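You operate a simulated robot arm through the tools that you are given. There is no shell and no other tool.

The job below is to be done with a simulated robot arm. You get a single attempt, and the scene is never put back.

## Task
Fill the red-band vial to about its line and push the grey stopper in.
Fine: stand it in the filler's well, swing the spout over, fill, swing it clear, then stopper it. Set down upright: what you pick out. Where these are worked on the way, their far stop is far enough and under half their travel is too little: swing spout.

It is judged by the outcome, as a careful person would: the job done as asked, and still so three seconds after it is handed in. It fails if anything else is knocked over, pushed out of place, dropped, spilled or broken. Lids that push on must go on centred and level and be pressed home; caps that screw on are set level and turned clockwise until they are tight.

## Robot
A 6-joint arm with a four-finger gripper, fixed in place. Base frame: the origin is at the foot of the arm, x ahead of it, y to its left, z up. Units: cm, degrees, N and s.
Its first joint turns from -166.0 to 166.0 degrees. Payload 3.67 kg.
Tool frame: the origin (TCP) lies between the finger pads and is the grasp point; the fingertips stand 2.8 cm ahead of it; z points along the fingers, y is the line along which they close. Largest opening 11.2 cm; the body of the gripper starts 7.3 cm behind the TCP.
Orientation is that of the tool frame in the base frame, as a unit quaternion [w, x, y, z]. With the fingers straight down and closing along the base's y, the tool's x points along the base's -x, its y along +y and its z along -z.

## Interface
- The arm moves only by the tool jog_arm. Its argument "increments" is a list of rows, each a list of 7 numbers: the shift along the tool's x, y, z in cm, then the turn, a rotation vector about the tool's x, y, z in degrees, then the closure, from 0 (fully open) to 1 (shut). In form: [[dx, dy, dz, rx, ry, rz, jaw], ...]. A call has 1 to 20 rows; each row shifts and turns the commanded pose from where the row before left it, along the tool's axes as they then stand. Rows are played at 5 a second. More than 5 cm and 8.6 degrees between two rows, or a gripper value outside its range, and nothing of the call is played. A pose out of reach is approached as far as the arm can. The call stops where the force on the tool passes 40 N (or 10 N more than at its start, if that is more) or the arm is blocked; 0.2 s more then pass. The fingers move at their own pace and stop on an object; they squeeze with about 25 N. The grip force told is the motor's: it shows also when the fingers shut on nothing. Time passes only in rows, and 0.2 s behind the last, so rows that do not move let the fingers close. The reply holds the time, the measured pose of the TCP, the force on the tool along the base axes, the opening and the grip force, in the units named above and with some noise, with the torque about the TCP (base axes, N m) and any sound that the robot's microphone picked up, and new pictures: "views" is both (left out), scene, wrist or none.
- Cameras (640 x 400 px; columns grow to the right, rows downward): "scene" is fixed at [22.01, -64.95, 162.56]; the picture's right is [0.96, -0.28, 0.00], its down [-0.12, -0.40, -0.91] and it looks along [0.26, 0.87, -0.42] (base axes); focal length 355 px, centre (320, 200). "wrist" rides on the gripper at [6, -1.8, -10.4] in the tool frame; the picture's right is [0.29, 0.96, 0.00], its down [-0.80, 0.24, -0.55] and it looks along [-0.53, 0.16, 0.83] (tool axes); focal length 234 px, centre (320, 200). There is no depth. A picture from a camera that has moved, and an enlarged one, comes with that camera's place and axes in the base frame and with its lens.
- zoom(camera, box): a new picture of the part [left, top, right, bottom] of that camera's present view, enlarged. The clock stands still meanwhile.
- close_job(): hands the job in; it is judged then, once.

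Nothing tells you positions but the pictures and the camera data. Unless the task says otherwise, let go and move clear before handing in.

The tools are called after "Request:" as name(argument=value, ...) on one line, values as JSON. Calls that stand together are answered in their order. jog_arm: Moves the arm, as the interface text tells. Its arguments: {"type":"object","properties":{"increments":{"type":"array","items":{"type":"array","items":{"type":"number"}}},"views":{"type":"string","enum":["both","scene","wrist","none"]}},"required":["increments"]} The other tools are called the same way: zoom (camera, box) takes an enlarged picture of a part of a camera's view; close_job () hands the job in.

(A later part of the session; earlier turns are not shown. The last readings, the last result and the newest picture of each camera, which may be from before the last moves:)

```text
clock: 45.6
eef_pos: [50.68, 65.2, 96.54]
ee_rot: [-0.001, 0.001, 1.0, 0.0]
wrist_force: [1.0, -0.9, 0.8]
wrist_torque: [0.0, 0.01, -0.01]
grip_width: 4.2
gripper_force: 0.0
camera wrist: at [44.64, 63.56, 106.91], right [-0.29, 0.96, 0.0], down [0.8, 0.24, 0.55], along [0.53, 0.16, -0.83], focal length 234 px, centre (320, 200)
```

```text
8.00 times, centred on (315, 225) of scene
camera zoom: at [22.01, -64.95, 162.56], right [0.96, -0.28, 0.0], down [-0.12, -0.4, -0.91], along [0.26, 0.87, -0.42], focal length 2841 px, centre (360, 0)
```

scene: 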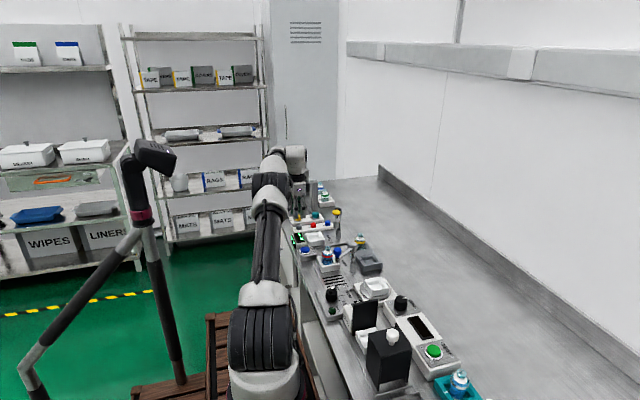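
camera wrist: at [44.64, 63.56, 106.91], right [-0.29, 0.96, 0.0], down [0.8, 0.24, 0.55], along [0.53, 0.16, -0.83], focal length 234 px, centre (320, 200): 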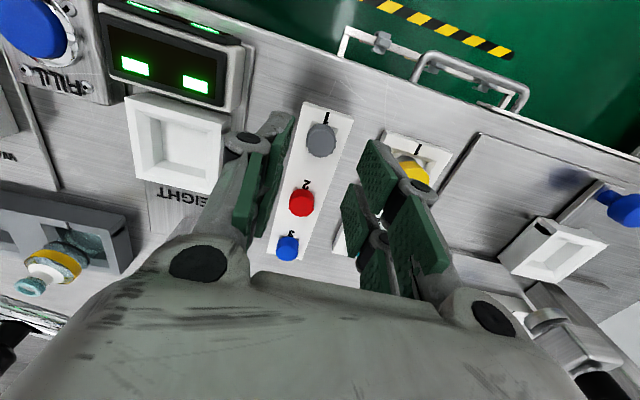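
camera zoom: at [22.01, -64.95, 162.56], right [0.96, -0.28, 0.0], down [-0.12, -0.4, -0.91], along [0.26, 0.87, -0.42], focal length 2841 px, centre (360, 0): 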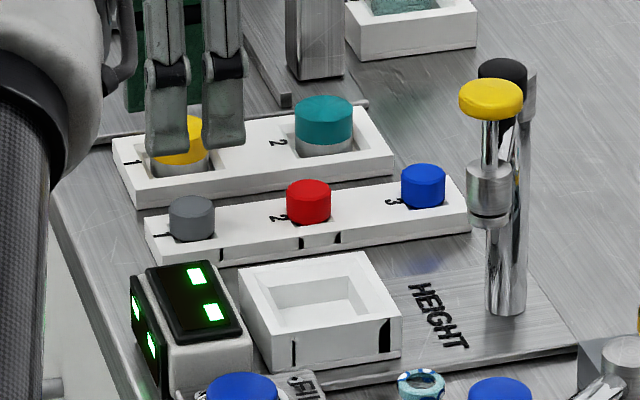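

Request:
jog_arm(increments=[[-0.15, 0.28, 1.5, 0, 0, 0, 0.625], [0, 0, 1.5, 0, 0, 0, 0.625], [0, 0, 0.8, 0, 0, 0, 0.625], [0, 0, 0, 0, 0, 0, 0.625]], views="both")

Request:
zoom(camera="wrist", box=[220, 60, 460, 240])

Request:
zoom(camera="scene", box=[290, 210, 330, 240])

```text
clock: 46.6
eef_pos: [50.72, 65.58, 92.69]
ee_rot: [-0.001, 0.0, 1.0, 0.0]
wrist_force: [-1.1, -0.4, 0.4]
wrist_torque: [-0.01, -0.03, 0.04]
grip_width: 4.21
gripper_force: 0.0
camera wrist: at [44.83, 63.91, 103.11], right [-0.29, 0.96, 0.0], down [0.8, 0.24, 0.55], along [0.53, 0.16, -0.83], focal length 234 px, centre (320, 200)
```

scene: 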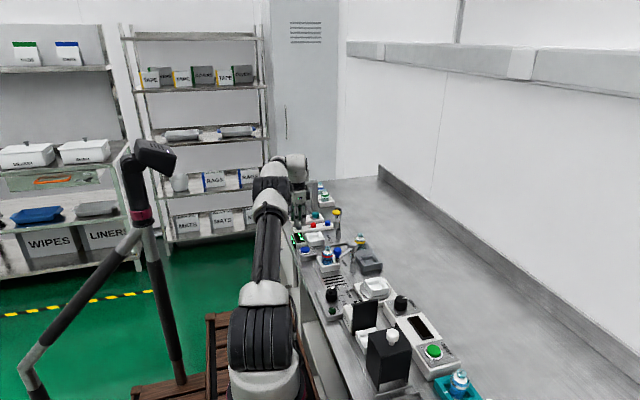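
wrist: 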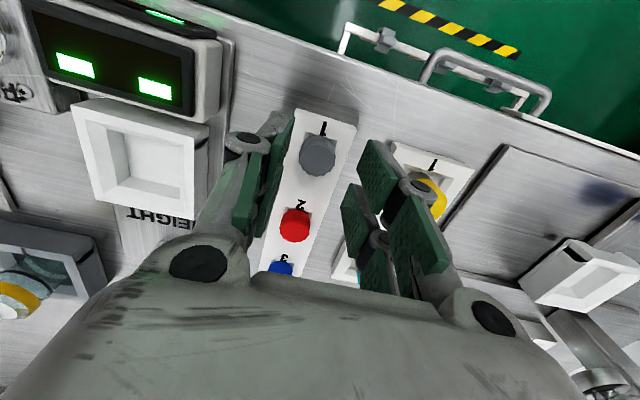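

```text
2.22 times, centred on (340, 150) of wrist
camera zoom: at [44.83, 63.91, 103.11], right [-0.29, 0.96, 0.0], down [0.8, 0.24, 0.55], along [0.53, 0.16, -0.83], focal length 520 px, centre (276, 311)
```

zoom: 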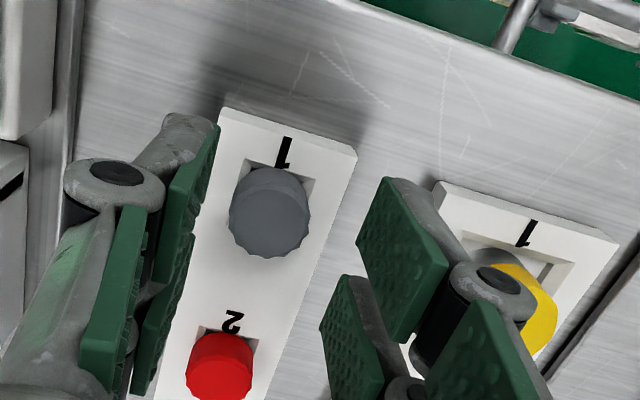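

```text
13.33 times, centred on (310, 225) of scene
camera zoom: at [22.01, -64.95, 162.56], right [0.96, -0.28, 0.0], down [-0.12, -0.4, -0.91], along [0.26, 0.87, -0.42], focal length 4736 px, centre (453, -133)
```

zoom: 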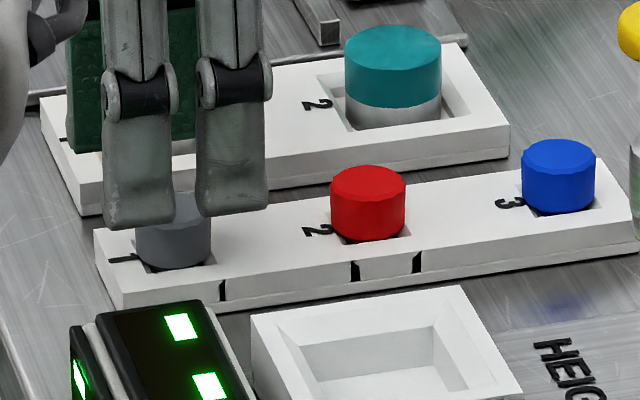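

Request:
jog_arm(increments=[[0, 0, 1.2, 0, 0, 0, 0.625], [0, 0, 1.0, 0, 0, 0, 0.625], [0, 0, 0.4, 0, 0, 0, 0.625], [0, 0, 0, 0, 0, 0, 0.625]], views="both")

Request:
zoom(camera="wrist", box=[240, 80, 420, 240])

Request:
zoom(camera="scene", box=[290, 210, 330, 240])

```text
clock: 47.6
eef_pos: [50.84, 65.62, 90.13]
ee_rot: [0.0, 0.0, 1.0, 0.0]
wrist_force: [0.9, 0.1, -1.8]
wrist_torque: [0.01, 0.01, -0.04]
grip_width: 4.2
gripper_force: 0.0
camera wrist: at [44.84, 63.91, 100.55], right [-0.29, 0.96, 0.0], down [0.8, 0.24, 0.55], along [0.53, 0.16, -0.83], focal length 234 px, centre (320, 200)
```

scene: 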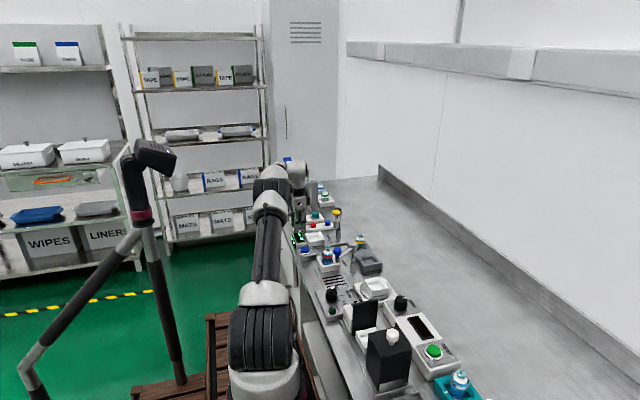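
wrist: 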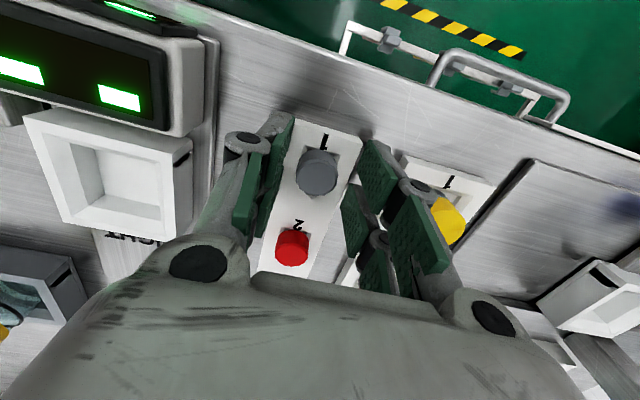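

```text
2.50 times, centred on (330, 160) of wrist
camera zoom: at [44.84, 63.91, 100.55], right [-0.29, 0.96, 0.0], down [0.8, 0.24, 0.55], along [0.53, 0.16, -0.83], focal length 585 px, centre (295, 300)
```

zoom: 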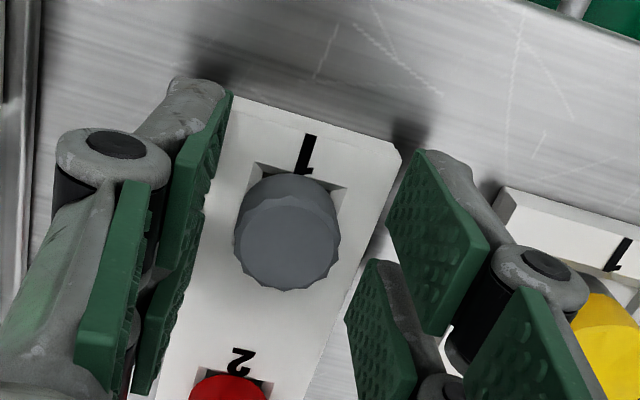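

```text
13.33 times, centred on (310, 225) of scene
camera zoom: at [22.01, -64.95, 162.56], right [0.96, -0.28, 0.0], down [-0.12, -0.4, -0.91], along [0.26, 0.87, -0.42], focal length 4736 px, centre (453, -133)
```

zoom: 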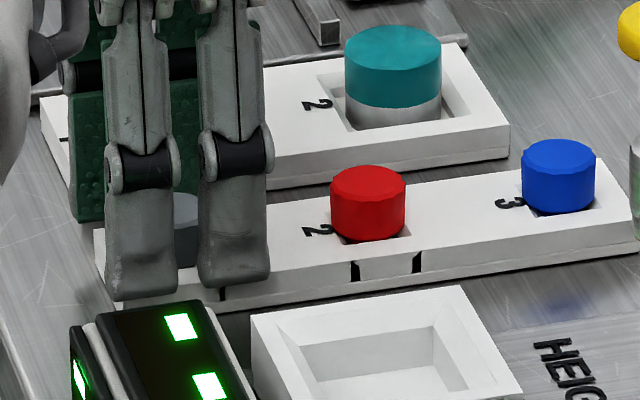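

Request:
jog_arm(increments=[[-0.15, 0.0, 0.2, 0, 0, 0, 0.625], [0, 0, 0.2, 0, 0, 0, 0.65], [0, 0, 0, 0, 0, 0, 0.7], [0, 0, 0, 0, 0, 0, 0.75], [0, 0, 0, 0, 0, 0, 0.78], [0, 0, 0, 0, 0, 0, 0.8]], views="wrist")

Request:
zoom(camera="wrist", box=[240, 80, 420, 240])

```text
clock: 49.1
eef_pos: [51.1, 65.63, 90.03]
ee_rot: [0.001, 0.0, 1.0, 0.001]
wrist_force: [-0.6, -4.8, 10.4]
wrist_torque: [-0.34, 0.12, 0.07]
grip_width: 2.5
gripper_force: 2.7
stopped in row 6: the force on the tool passed its limit at 40 N (the readings are from after the stop); the commanded pose is now the measured one
camera wrist: at [45.02, 63.91, 100.45], right [-0.29, 0.96, 0.0], down [0.8, 0.24, 0.56], along [0.53, 0.16, -0.83], focal length 234 px, centre (320, 200)
```

wrist: 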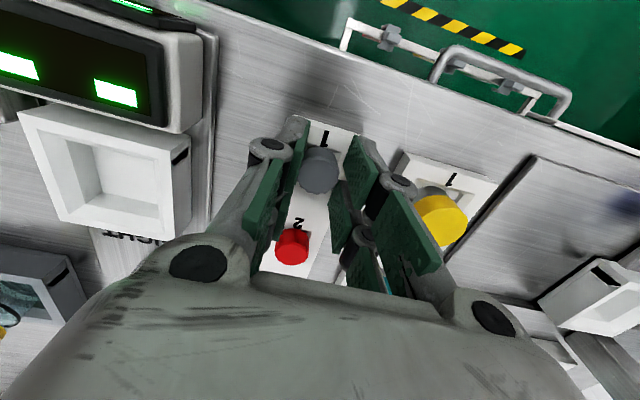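

```text
2.50 times, centred on (330, 160) of wrist
camera zoom: at [45.02, 63.91, 100.45], right [-0.29, 0.96, 0.0], down [0.8, 0.24, 0.56], along [0.53, 0.16, -0.83], focal length 585 px, centre (295, 300)
```

zoom: 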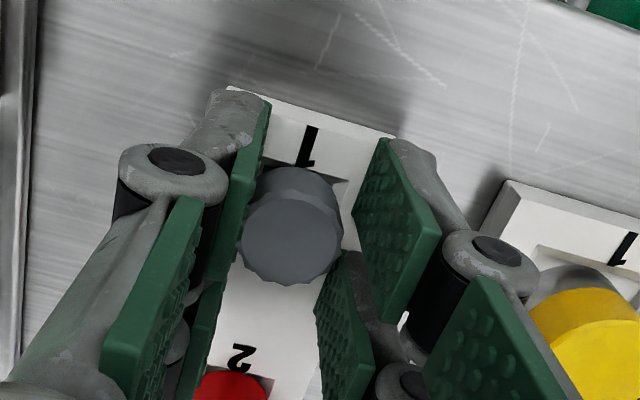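

The fingertips touched the rack top, which puts it at z≈87.2. I'll back up slightly and loosen before gripping again.

Request:
jog_arm(increments=[[0, 0, -0.1, 0, 0, 0, 0.74], [0, 0, -0.25, 0, 0, 0, 0.72], [0, 0, 0, 0, 0, 0, 0.72]], views="both")

Request:
zoom(camera="wrist", box=[240, 80, 420, 240])

Request:
zoom(camera="scene", box=[290, 210, 330, 240])

```text
clock: 49.9
eef_pos: [51.11, 65.68, 90.17]
ee_rot: [0.001, 0.0, 1.0, 0.001]
wrist_force: [0.7, 0.0, -0.3]
wrist_torque: [0.02, 0.03, -0.01]
grip_width: 3.13
gripper_force: 0.1
camera wrist: at [44.99, 63.92, 100.67], right [-0.29, 0.96, 0.0], down [0.8, 0.24, 0.56], along [0.53, 0.16, -0.83], focal length 234 px, centre (320, 200)
```

scene: 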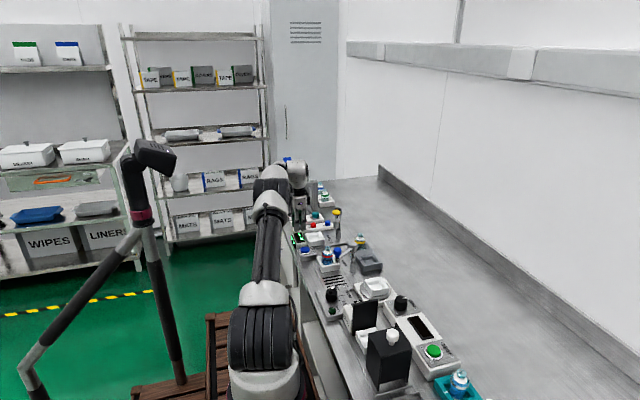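
wrist: 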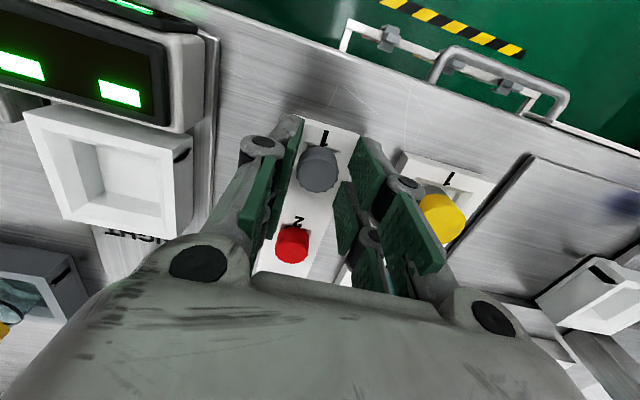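

```text
2.50 times, centred on (330, 160) of wrist
camera zoom: at [44.99, 63.92, 100.67], right [-0.29, 0.96, 0.0], down [0.8, 0.24, 0.56], along [0.53, 0.16, -0.83], focal length 585 px, centre (295, 300)
```

zoom: 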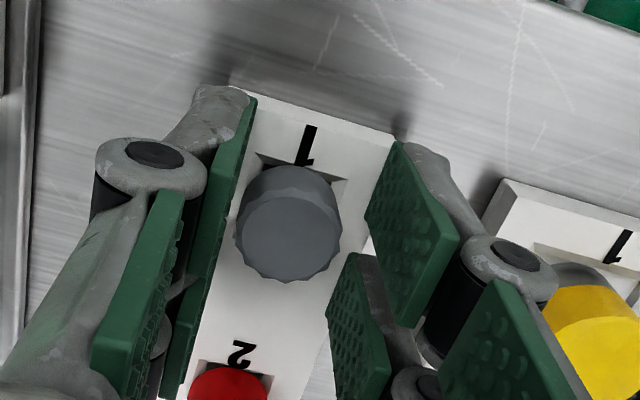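

```text
13.33 times, centred on (310, 225) of scene
camera zoom: at [22.01, -64.95, 162.56], right [0.96, -0.28, 0.0], down [-0.12, -0.4, -0.91], along [0.26, 0.87, -0.42], focal length 4736 px, centre (453, -133)
```

zoom: 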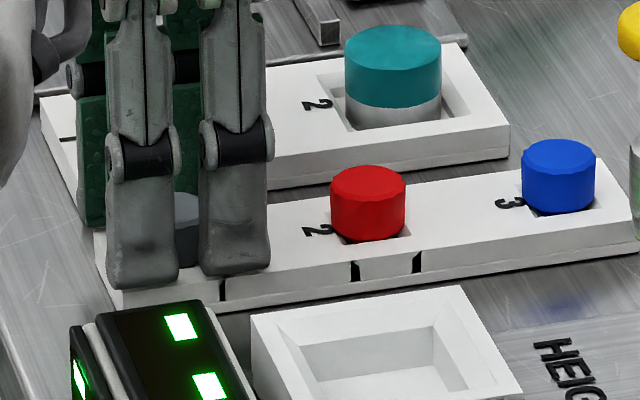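

Request:
jog_arm(increments=[[0, -0.03, -0.05, 0, 0, 0, 0.75], [0, 0, 0, 0, 0, 0, 0.77], [0, 0, 0, 0, 0, 0, 0.79], [0, 0, 0, 0, 0, 0, 0.82], [0, 0, 0, 0, 0, 0, 0.88], [0, 0, 0, 0, 0, 0, 0.88]], views="wrist")

Request:
zoom(camera="wrist", box=[240, 80, 420, 240])

```text
clock: 51.3
eef_pos: [50.94, 65.62, 90.15]
ee_rot: [0.001, 0.0, 1.0, 0.001]
wrist_force: [0.6, -4.0, 1.1]
wrist_torque: [-0.13, -0.02, -0.01]
grip_width: 1.99
gripper_force: 25.2
camera wrist: at [45.01, 63.86, 100.71], right [-0.29, 0.96, 0.0], down [0.8, 0.24, 0.56], along [0.53, 0.16, -0.83], focal length 234 px, centre (320, 200)
```

wrist: 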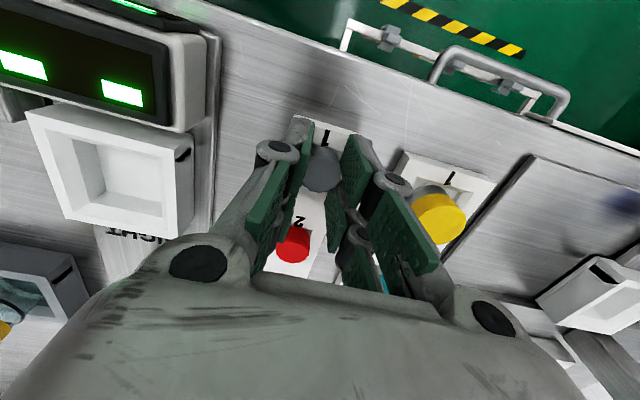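

```text
2.50 times, centred on (330, 160) of wrist
camera zoom: at [45.01, 63.86, 100.71], right [-0.29, 0.96, 0.0], down [0.8, 0.24, 0.56], along [0.53, 0.16, -0.83], focal length 585 px, centre (295, 300)
```

zoom: 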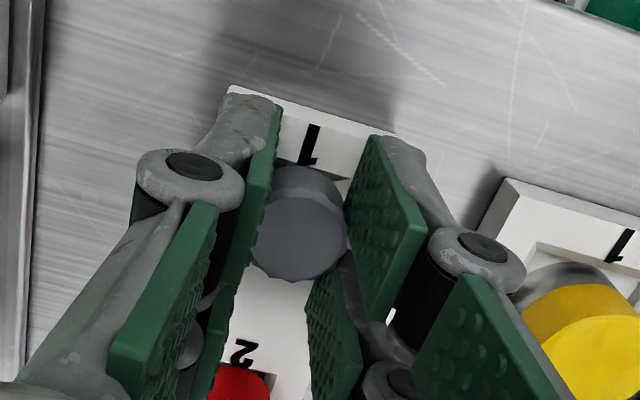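

The stopper is gripped at 2.0 cm wide with 25 N. I'll lift it straight out of the rack.

Request:
jog_arm(increments=[[0, 0, -0.4, 0, 0, 0, 0.88], [0, 0, -0.8, 0, 0, 0, 0.88], [0, 0, -1.5, 0, 0, 0, 0.88], [0, 0, -2.5, 0, 0, 0, 0.88], [0, 0, -2.5, 0, 0, 0, 0.88], [0, 0, 0, 0, 0, 0, 0.88]], views="both")

Request:
zoom(camera="wrist", box=[240, 80, 420, 240])

Request:
zoom(camera="scene", box=[285, 190, 335, 240])

```text
clock: 52.7
eef_pos: [50.97, 65.6, 97.9]
ee_rot: [0.0, 0.001, 1.0, 0.001]
wrist_force: [-0.5, 0.4, 0.2]
wrist_torque: [0.03, 0.01, -0.02]
grip_width: 1.95
gripper_force: 24.7
camera wrist: at [44.96, 63.92, 108.39], right [-0.29, 0.96, 0.0], down [0.8, 0.24, 0.56], along [0.53, 0.16, -0.83], focal length 234 px, centre (320, 200)
```

scene: 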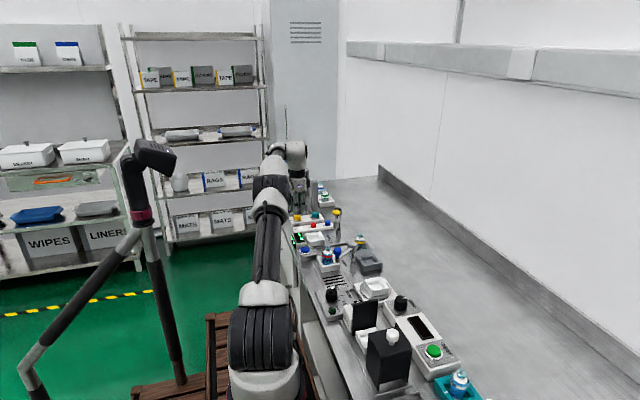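
wrist: 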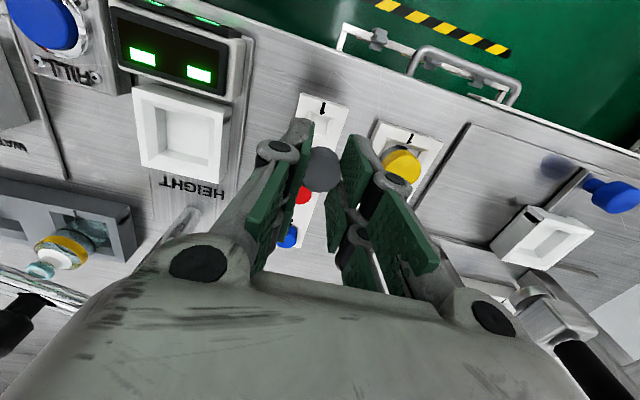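

```text
2.50 times, centred on (330, 160) of wrist
camera zoom: at [44.96, 63.92, 108.39], right [-0.29, 0.96, 0.0], down [0.8, 0.24, 0.56], along [0.53, 0.16, -0.83], focal length 585 px, centre (295, 300)
```

zoom: 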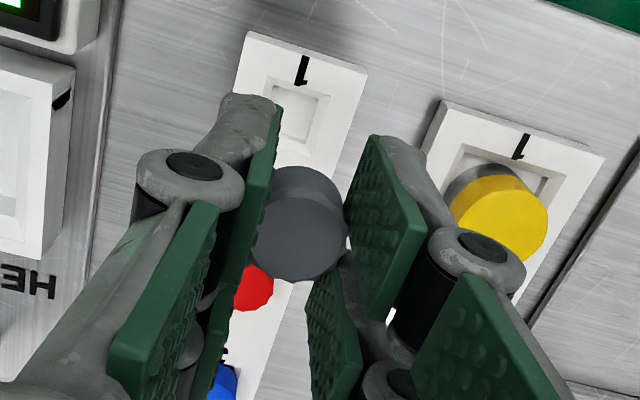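

```text
8.00 times, centred on (310, 215) of scene
camera zoom: at [22.01, -64.95, 162.56], right [0.96, -0.28, 0.0], down [-0.12, -0.4, -0.91], along [0.26, 0.87, -0.42], focal length 2841 px, centre (400, 80)
```

zoom: 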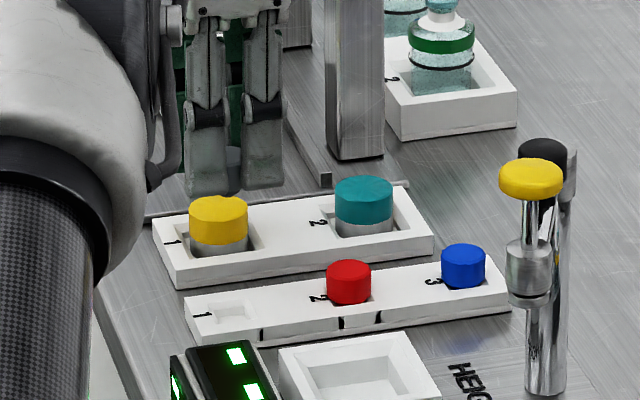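

Request:
zoom(camera="scene", box=[280, 200, 300, 216])

Request:
zoom(camera="wrist", box=[295, 130, 355, 180])

```text
16.00 times, centred on (290, 208) of scene
camera zoom: at [22.01, -64.95, 162.56], right [0.96, -0.28, 0.0], down [-0.12, -0.4, -0.91], along [0.26, 0.87, -0.42], focal length 5683 px, centre (800, 72)
```

zoom: 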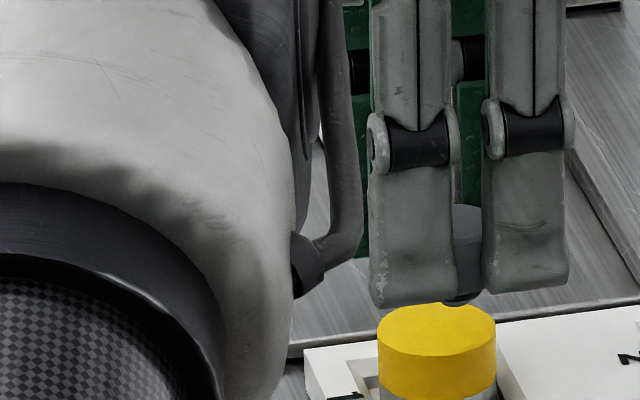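

```text
8.00 times, centred on (325, 155) of wrist
camera zoom: at [44.96, 63.92, 108.39], right [-0.29, 0.96, 0.0], down [0.8, 0.24, 0.56], along [0.53, 0.16, -0.83], focal length 1873 px, centre (280, 560)
```

zoom: 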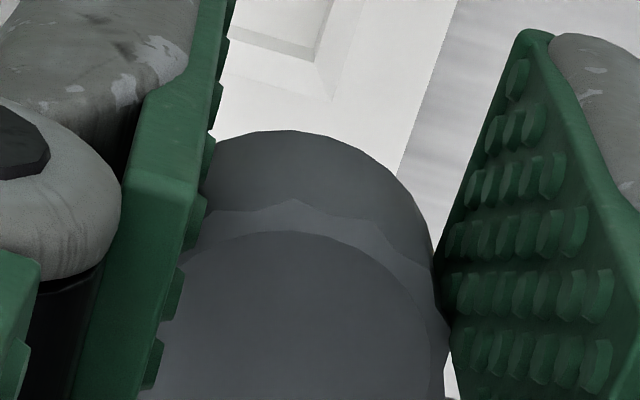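

The stopper hangs level between the pads, with its cap up and its plug down. I'll carry it above the vial at about (55.05, 37.2).

Request:
jog_arm(increments=[[-0.586, -4.06, -0.9, 0, 0, 0, 0.88], [-0.586, -4.06, -0.9, 0, 0, 0, 0.88], [-0.586, -4.06, -0.9, 0, 0, 0, 0.88], [-0.586, -4.06, -0.9, 0, 0, 0, 0.88], [-0.586, -4.06, -0.9, 0, 0, 0, 0.88], [-0.586, -4.06, -0.9, 0, 0, 0, 0.88], [-0.586, -4.04, -0.6, 0, 0, 0, 0.88], [0, 0, 0, 0, 0, 0, 0.88]], views="both")

Request:
zoom(camera="wrist", box=[240, 60, 420, 220])

Request:
zoom(camera="scene", box=[310, 210, 370, 280])

```text
clock: 54.5
eef_pos: [55.34, 37.44, 103.94]
ee_rot: [0.0, 0.0, 1.0, 0.002]
wrist_force: [-0.3, 0.9, -1.2]
wrist_torque: [0.0, 0.04, 0.01]
grip_width: 1.98
gripper_force: 25.0
camera wrist: at [49.19, 35.59, 114.35], right [-0.29, 0.96, 0.0], down [0.8, 0.24, 0.56], along [0.53, 0.16, -0.83], focal length 234 px, centre (320, 200)
```

scene: 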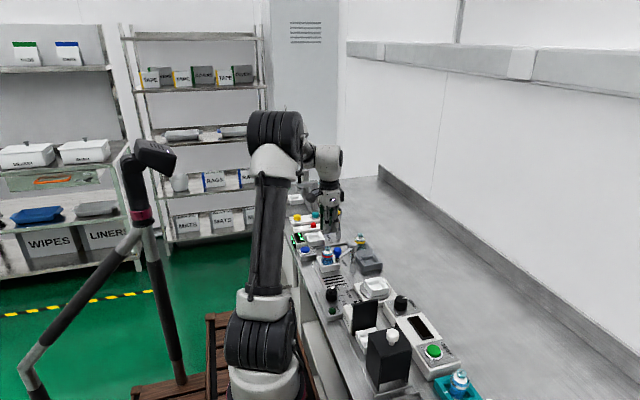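
wrist: 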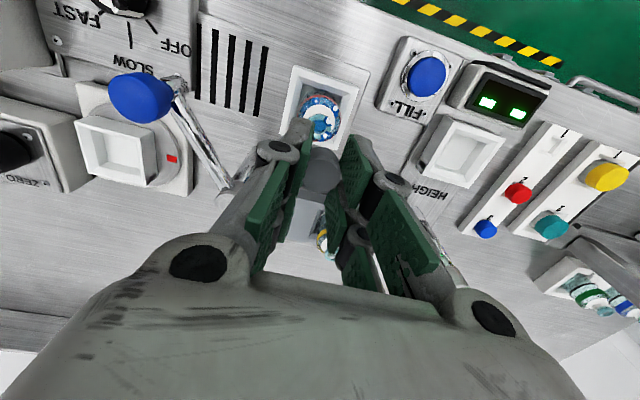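

```text
2.50 times, centred on (330, 140) of wrist
camera zoom: at [49.19, 35.59, 114.35], right [-0.29, 0.96, 0.0], down [0.8, 0.24, 0.56], along [0.53, 0.16, -0.83], focal length 585 px, centre (295, 350)
```

zoom: 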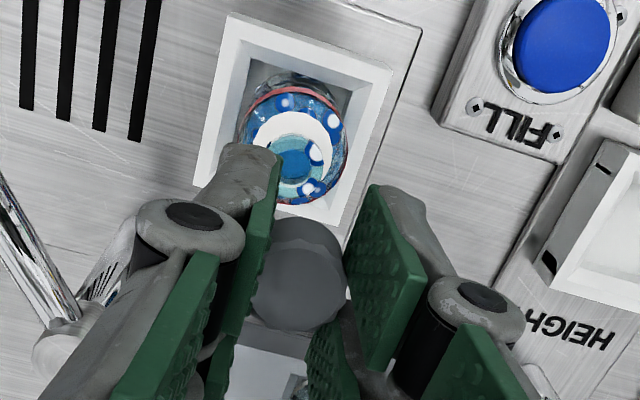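

```text
5.71 times, centred on (340, 245) of scene
camera zoom: at [22.01, -64.95, 162.56], right [0.96, -0.28, 0.0], down [-0.12, -0.4, -0.91], along [0.26, 0.87, -0.42], focal length 2030 px, centre (206, -57)
```

zoom: 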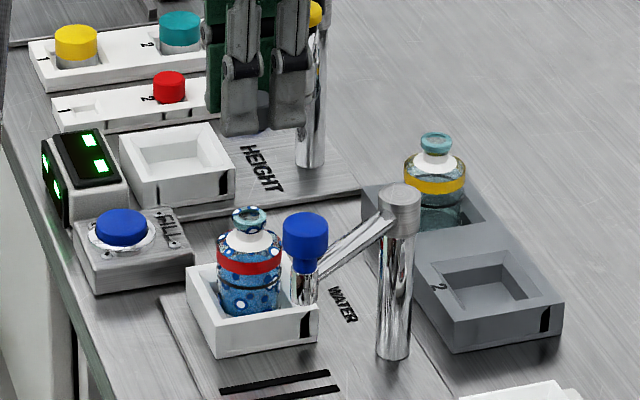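

Request:
zoom(camera="wrist", box=[285, 85, 355, 145])

Request:
zoom(camera="scene", box=[328, 240, 352, 264])

```text
6.67 times, centred on (320, 115) of wrist
camera zoom: at [49.19, 35.59, 114.35], right [-0.29, 0.96, 0.0], down [0.8, 0.24, 0.56], along [0.53, 0.16, -0.83], focal length 1561 px, centre (320, 767)
```

zoom: 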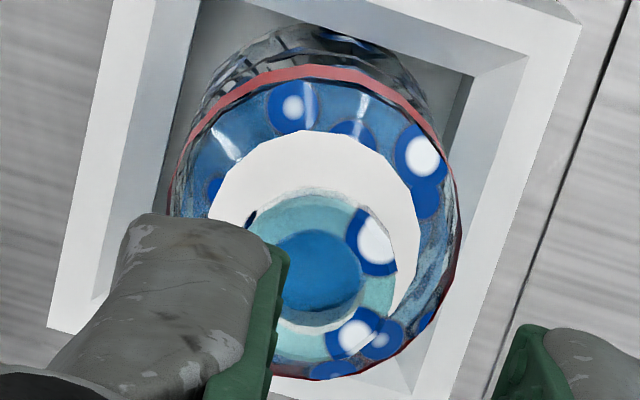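

```text
16.00 times, centred on (340, 252) of scene
camera zoom: at [22.01, -64.95, 162.56], right [0.96, -0.28, 0.0], down [-0.12, -0.4, -0.91], along [0.26, 0.87, -0.42], focal length 5683 px, centre (0, -632)
```

zoom: 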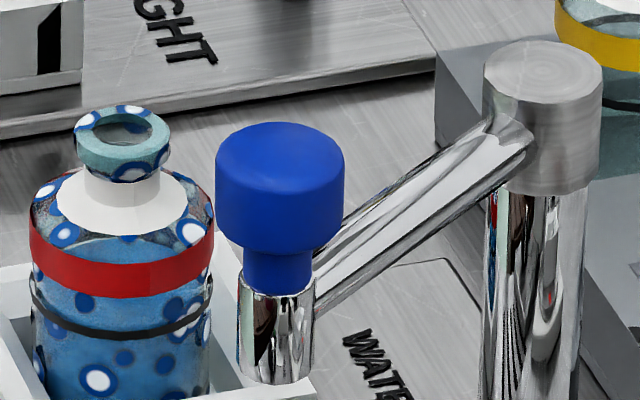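

The mouth lines up with the stopper to within about 1–1.5 mm. I'll correct that and lower until the plug is about 1 cm above the mouth, then re-check in both views.

Request:
jog_arm(increments=[[0.12, -0.08, 1.5, 0, 0, 0, 0.88], [0, 0, 2, 0, 0, 0, 0.88], [0, 0, 1.3, 0, 0, 0, 0.88], [0, 0, 0.7, 0, 0, 0, 0.88], [0, 0, 0, 0, 0, 0, 0.88]], views="both")

Request:
zoom(camera="wrist", box=[280, 90, 360, 180])

Request:
zoom(camera="scene", box=[325, 235, 350, 260])

```text
clock: 55.7
eef_pos: [55.1, 37.21, 98.31]
ee_rot: [0.001, 0.001, 1.0, 0.0]
wrist_force: [0.2, 0.2, -1.0]
wrist_torque: [-0.02, -0.02, 0.0]
grip_width: 1.97
gripper_force: 25.0
camera wrist: at [49.02, 35.34, 108.73], right [-0.29, 0.96, 0.0], down [0.8, 0.24, 0.56], along [0.53, 0.16, -0.83], focal length 234 px, centre (320, 200)
```

scene: 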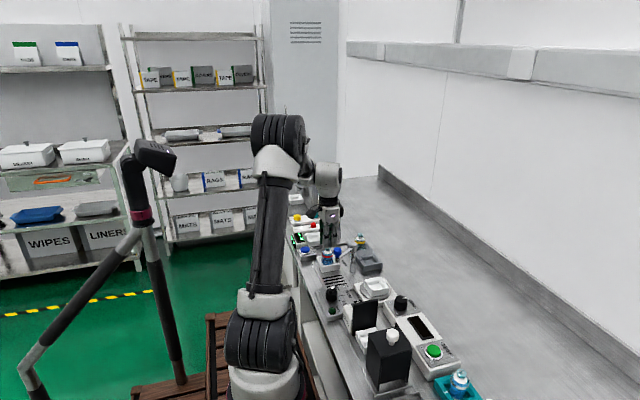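
wrist: 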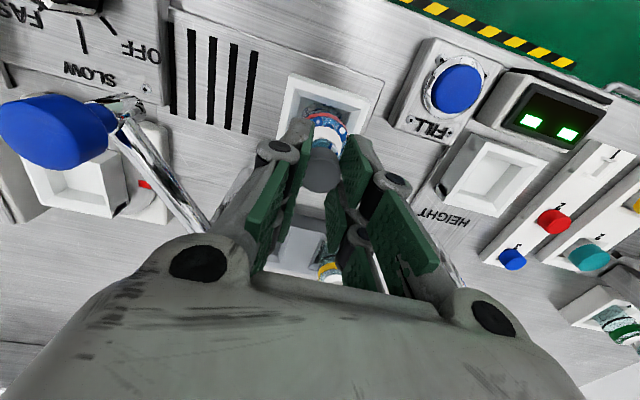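

```text
4.44 times, centred on (320, 135) of wrist
camera zoom: at [49.02, 35.34, 108.73], right [-0.29, 0.96, 0.0], down [0.8, 0.24, 0.56], along [0.53, 0.16, -0.83], focal length 1041 px, centre (320, 489)
```

zoom: 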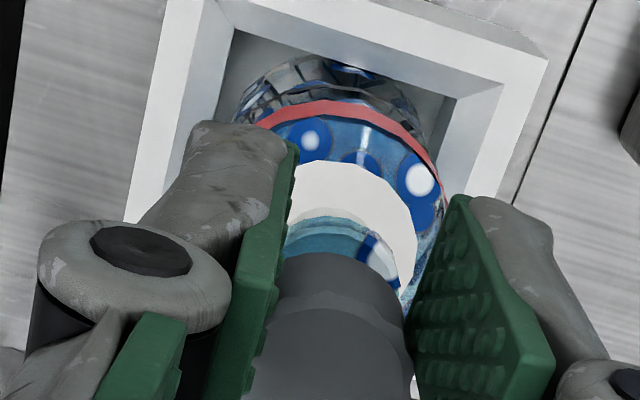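

```text
16.00 times, centred on (338, 248) of scene
camera zoom: at [22.01, -64.95, 162.56], right [0.96, -0.28, 0.0], down [-0.12, -0.4, -0.91], along [0.26, 0.87, -0.42], focal length 5683 px, centre (40, -560)
```

zoom: 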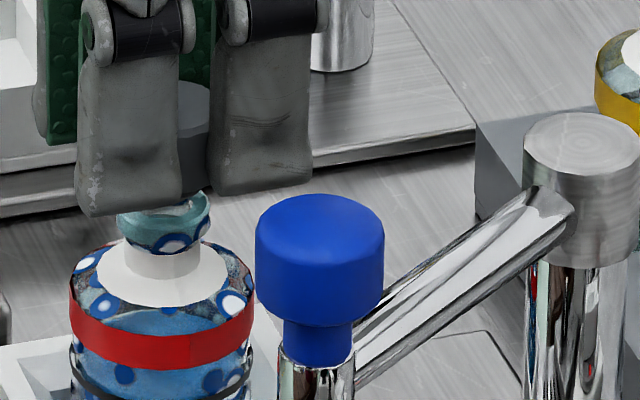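

Request:
zoom(camera="wrist", box=[300, 130, 350, 190])

Request:
zoom(camera="scene", box=[330, 232, 346, 248])

```text
6.67 times, centred on (325, 160) of wrist
camera zoom: at [49.02, 35.34, 108.73], right [-0.29, 0.96, 0.0], down [0.8, 0.24, 0.56], along [0.53, 0.16, -0.83], focal length 1561 px, centre (287, 467)
```

zoom: 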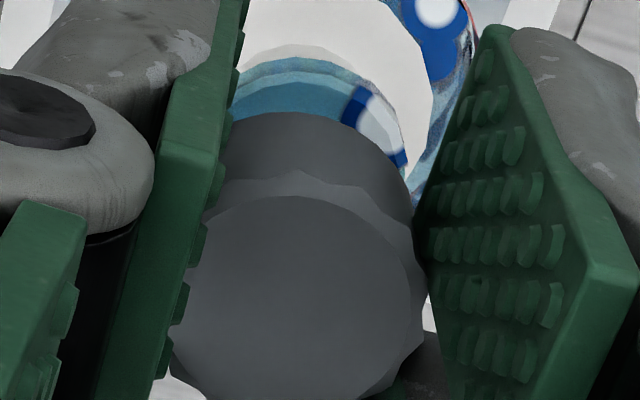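

```text
16.00 times, centred on (338, 240) of scene
camera zoom: at [22.01, -64.95, 162.56], right [0.96, -0.28, 0.0], down [-0.12, -0.4, -0.91], along [0.26, 0.87, -0.42], focal length 5683 px, centre (32, -440)
```

zoom: 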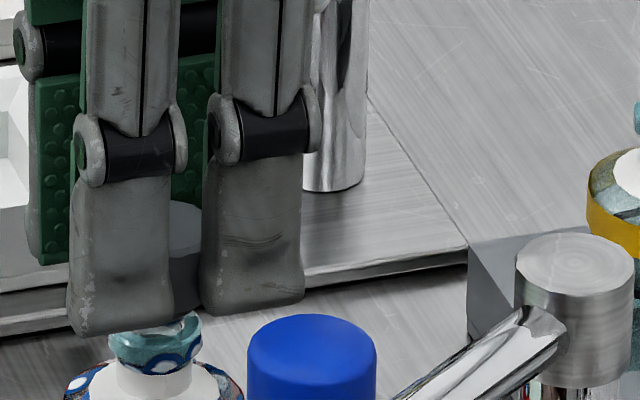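

Request:
zoom(camera="scene", box=[291, 216, 311, 232])

Request:
zoom(camera="wrist", box=[570, 130, 640, 190])

```text
16.00 times, centred on (301, 224) of scene
camera zoom: at [22.01, -64.95, 162.56], right [0.96, -0.28, 0.0], down [-0.12, -0.4, -0.91], along [0.26, 0.87, -0.42], focal length 5683 px, centre (624, -184)
```

zoom: 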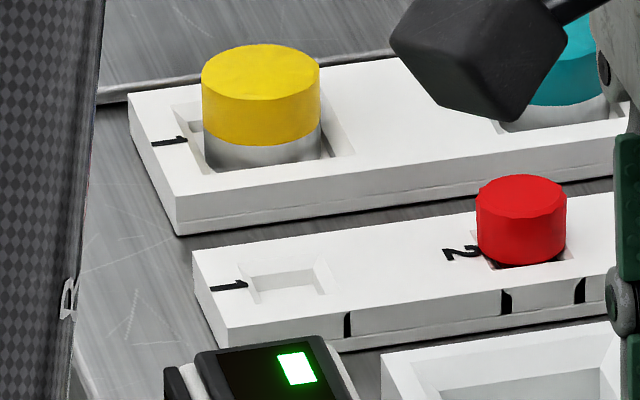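

```text
6.67 times, centred on (605, 160) of wrist
camera zoom: at [49.02, 35.34, 108.73], right [-0.29, 0.96, 0.0], down [0.8, 0.24, 0.56], along [0.53, 0.16, -0.83], focal length 1561 px, centre (-1580, 467)
```

zoom: 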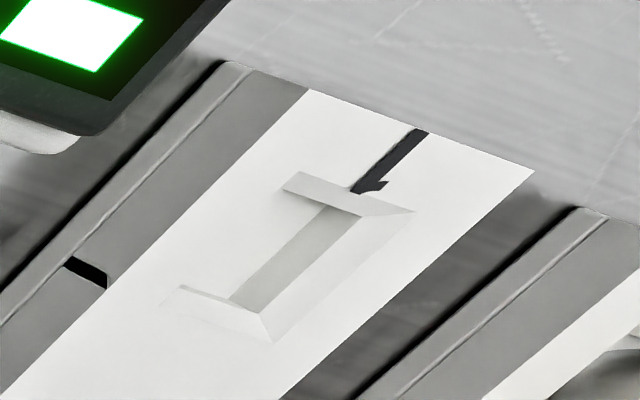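

Alignment looks good in both views, within about 1 mm. I'll lower in small steps and watch the force for first contact.

Request:
jog_arm(increments=[[0, 0.03, 0.25, 0, 0, 0, 0.88], [0, 0, 0.25, 0, 0, 0, 0.88]], views="wrist")

Request:
zoom(camera="wrist", box=[290, 100, 360, 180])

Request:
zoom(camera="scene", box=[328, 238, 348, 258])

```text
clock: 56.3
eef_pos: [55.02, 37.21, 97.88]
ee_rot: [0.001, -0.001, 1.0, 0.001]
wrist_force: [0.3, 0.4, 1.2]
wrist_torque: [-0.02, -0.03, 0.0]
grip_width: 2.0
gripper_force: 24.4
camera wrist: at [49.03, 35.43, 108.27], right [-0.29, 0.96, 0.0], down [0.8, 0.24, 0.56], along [0.53, 0.16, -0.83], focal length 234 px, centre (320, 200)
```

wrist: 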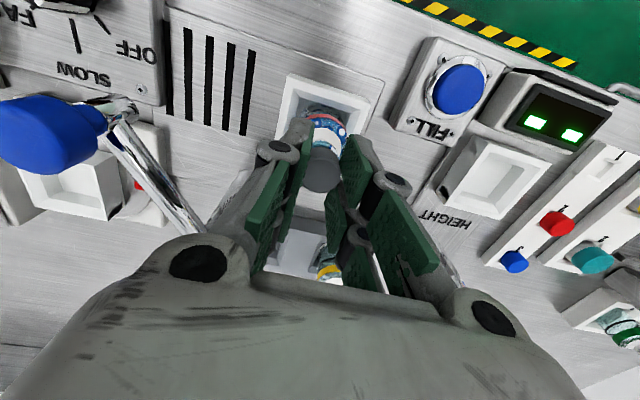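

```text
5.00 times, centred on (325, 140) of wrist
camera zoom: at [49.03, 35.43, 108.27], right [-0.29, 0.96, 0.0], down [0.8, 0.24, 0.56], along [0.53, 0.16, -0.83], focal length 1171 px, centre (295, 500)
```

zoom: 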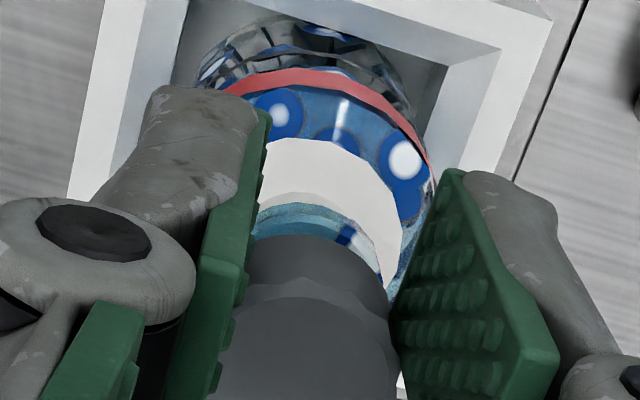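

```text
16.00 times, centred on (338, 248) of scene
camera zoom: at [22.01, -64.95, 162.56], right [0.96, -0.28, 0.0], down [-0.12, -0.4, -0.91], along [0.26, 0.87, -0.42], focal length 5683 px, centre (32, -568)
```

zoom: 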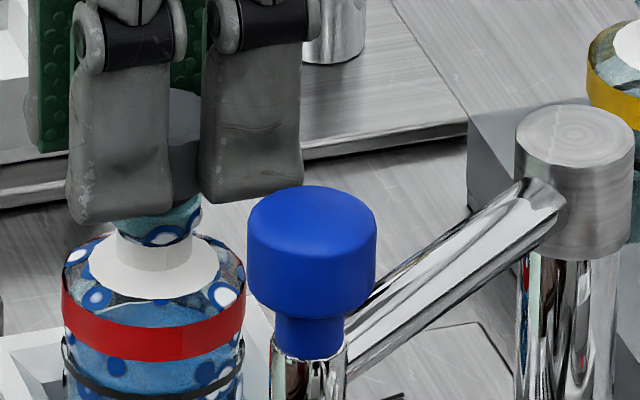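

Request:
jog_arm(increments=[[0, 0, 0.2, 0, 0, 0, 0.88]], views="none")

```text
clock: 56.7
eef_pos: [55.2, 37.13, 97.66]
ee_rot: [0.001, 0.0, 1.0, 0.001]
wrist_force: [-0.7, -0.7, -0.3]
wrist_torque: [0.03, -0.03, 0.02]
grip_width: 2.0
gripper_force: 24.8
```

Request:
jog_arm(increments=[[0, 0, 0.2, 0, 0, 0, 0.88]], views="none")

```text
clock: 57.1
eef_pos: [55.11, 37.25, 97.47]
ee_rot: [0.001, 0.0, 1.0, 0.001]
wrist_force: [0.1, -0.3, 0.3]
wrist_torque: [-0.03, 0.0, -0.05]
grip_width: 1.95
gripper_force: 25.4
```

Request:
jog_arm(increments=[[0, 0, 0.15, 0, 0, 0, 0.88]], views="none")

Request:
zoom(camera="scene", box=[328, 238, 348, 258])

Request:
zoom(camera="wrist", box=[290, 110, 350, 170])

```text
clock: 57.5
eef_pos: [55.0, 37.04, 97.49]
ee_rot: [0.001, 0.0, 1.0, 0.001]
wrist_force: [0.4, 0.0, -1.4]
wrist_torque: [0.03, 0.03, -0.02]
grip_width: 1.99
gripper_force: 25.2
```

```text
16.00 times, centred on (338, 248) of scene
camera zoom: at [22.01, -64.95, 162.56], right [0.96, -0.28, 0.0], down [-0.12, -0.4, -0.91], along [0.26, 0.87, -0.42], focal length 5683 px, centre (32, -568)
```

zoom: 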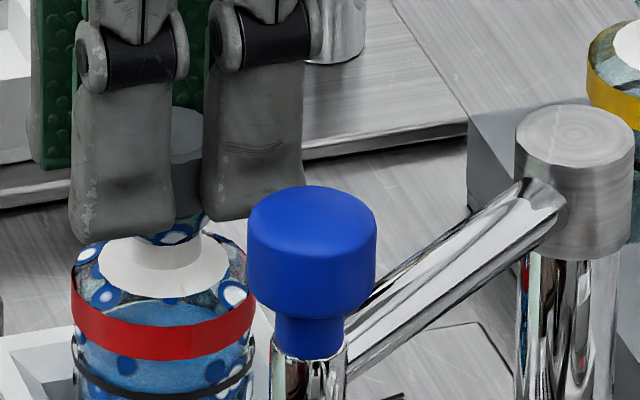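

```text
6.67 times, centred on (320, 140) of wrist
camera zoom: at [49.08, 35.39, 107.82], right [-0.29, 0.96, 0.0], down [0.8, 0.24, 0.56], along [0.53, 0.16, -0.83], focal length 1561 px, centre (320, 600)
```

zoom: 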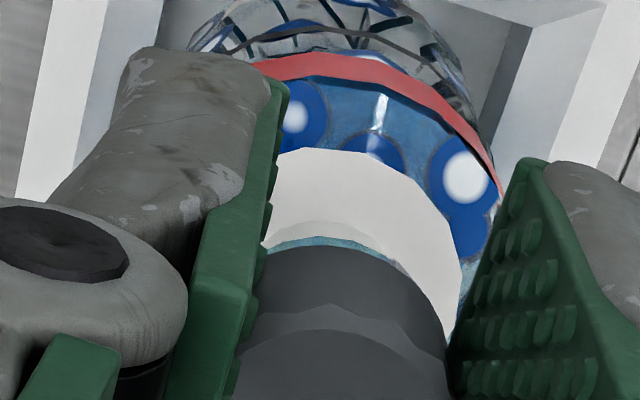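

The vial has shifted by about 2 mm in its well, with almost no force. That suggests the plug has entered the mouth and is centring it. I'll continue down gently.

Request:
jog_arm(increments=[[0, 0, 0.15, 0, 0, 0, 0.88]], views="none")

Request:
zoom(camera="scene", box=[323, 238, 353, 268])

```text
clock: 57.9
eef_pos: [55.09, 37.17, 97.28]
ee_rot: [0.0, 0.0, 1.0, 0.001]
wrist_force: [0.9, -0.2, 8.2]
wrist_torque: [-0.03, -0.08, 0.01]
grip_width: 1.97
gripper_force: 24.3
```

```text
13.33 times, centred on (338, 253) of scene
camera zoom: at [22.01, -64.95, 162.56], right [0.96, -0.28, 0.0], down [-0.12, -0.4, -0.91], along [0.26, 0.87, -0.42], focal length 4736 px, centre (80, -507)
```

zoom: 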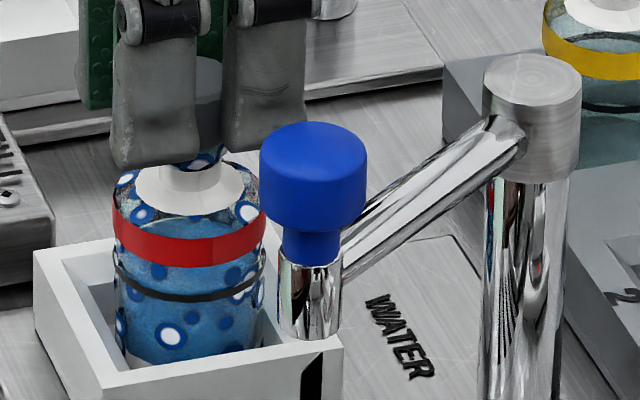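

Request:
jog_arm(increments=[[0, 0, 0.12, 0, 0, 0, 0.88]], views="wrist")

Request:
zoom(camera="wrist", box=[290, 110, 350, 170])

Request:
zoom(camera="scene", box=[328, 240, 348, 260])

```text
clock: 58.3
eef_pos: [55.11, 37.24, 97.32]
ee_rot: [0.001, -0.001, 1.0, 0.002]
wrist_force: [0.9, -1.1, 25.6]
wrist_torque: [-0.12, -0.02, -0.01]
grip_width: 2.0
gripper_force: 24.8
camera wrist: at [49.04, 35.39, 107.73], right [-0.29, 0.96, 0.0], down [0.8, 0.24, 0.56], along [0.53, 0.16, -0.83], focal length 234 px, centre (320, 200)
```

wrist: 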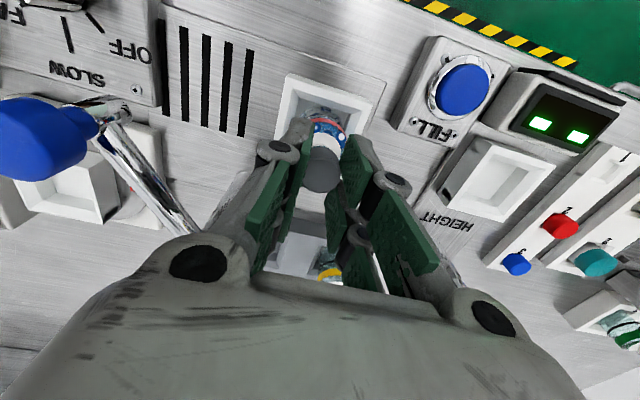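

```text
6.67 times, centred on (320, 140) of wrist
camera zoom: at [49.04, 35.39, 107.73], right [-0.29, 0.96, 0.0], down [0.8, 0.24, 0.56], along [0.53, 0.16, -0.83], focal length 1561 px, centre (320, 600)
```

zoom: 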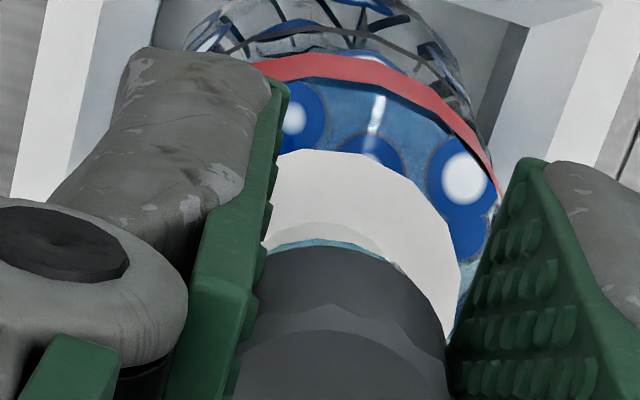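

```text
16.00 times, centred on (338, 250) of scene
camera zoom: at [22.01, -64.95, 162.56], right [0.96, -0.28, 0.0], down [-0.12, -0.4, -0.91], along [0.26, 0.87, -0.42], focal length 5683 px, centre (32, -600)
```

zoom: 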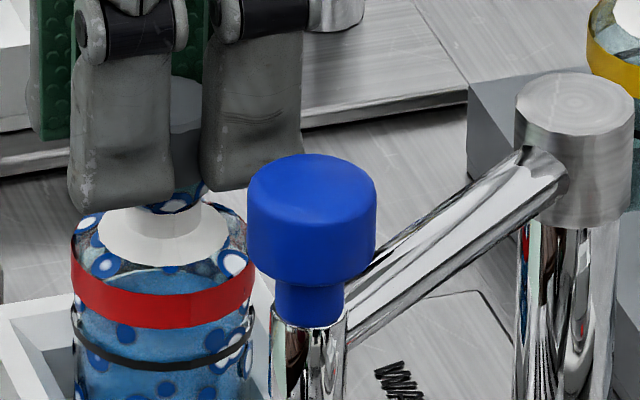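

The force rises sharply to 25 N at z≈97.3 with the tool level, so the head is meeting the rim. I'll ease the load, release the stopper, and check how it sits.

Request:
jog_arm(increments=[[0, 0, -0.12, 0, 0, 0, 0.88], [0, 0, -0.05, 0, 0, 0, 0.84], [0, 0, 0, 0, 0, 0, 0.8], [0, 0, 0, 0, 0, 0, 0.76], [0, 0, 0, 0, 0, 0, 0.72], [0, 0, 0, 0, 0, 0, 0.72]], views="wrist")

Request:
zoom(camera="wrist", box=[290, 110, 350, 190])

Request:
zoom(camera="scene", box=[328, 240, 348, 260])

```text
clock: 59.7
eef_pos: [55.13, 37.13, 97.24]
ee_rot: [0.001, 0.0, 1.0, 0.001]
wrist_force: [0.0, 0.3, 0.6]
wrist_torque: [0.01, 0.02, 0.0]
grip_width: 3.16
gripper_force: 0.0
camera wrist: at [49.07, 35.37, 107.73], right [-0.29, 0.96, 0.0], down [0.8, 0.24, 0.56], along [0.53, 0.16, -0.83], focal length 234 px, centre (320, 200)
```

wrist: 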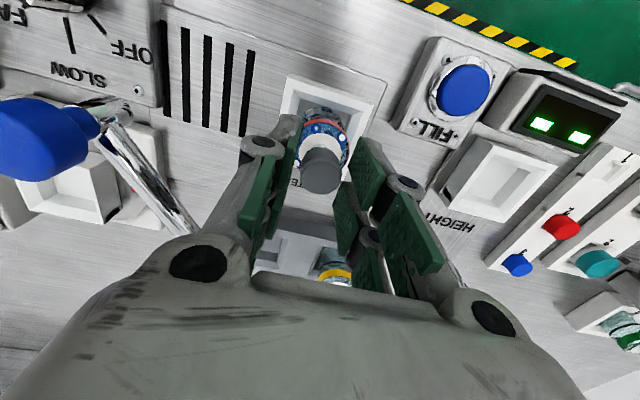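

```text
5.00 times, centred on (320, 150) of wrist
camera zoom: at [49.07, 35.37, 107.73], right [-0.29, 0.96, 0.0], down [0.8, 0.24, 0.56], along [0.53, 0.16, -0.83], focal length 1171 px, centre (320, 450)
```

zoom: 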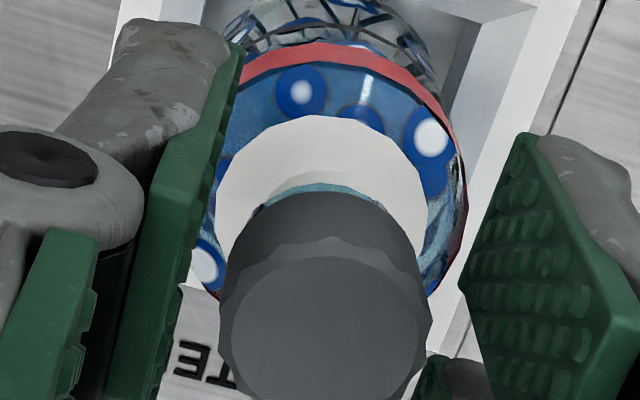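

```text
16.00 times, centred on (338, 250) of scene
camera zoom: at [22.01, -64.95, 162.56], right [0.96, -0.28, 0.0], down [-0.12, -0.4, -0.91], along [0.26, 0.87, -0.42], focal length 5683 px, centre (32, -600)
```

zoom: 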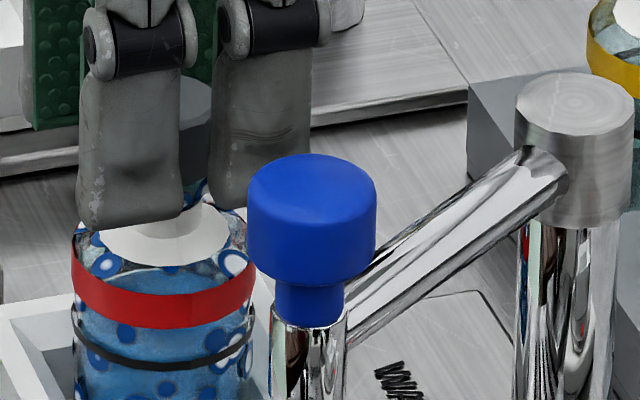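

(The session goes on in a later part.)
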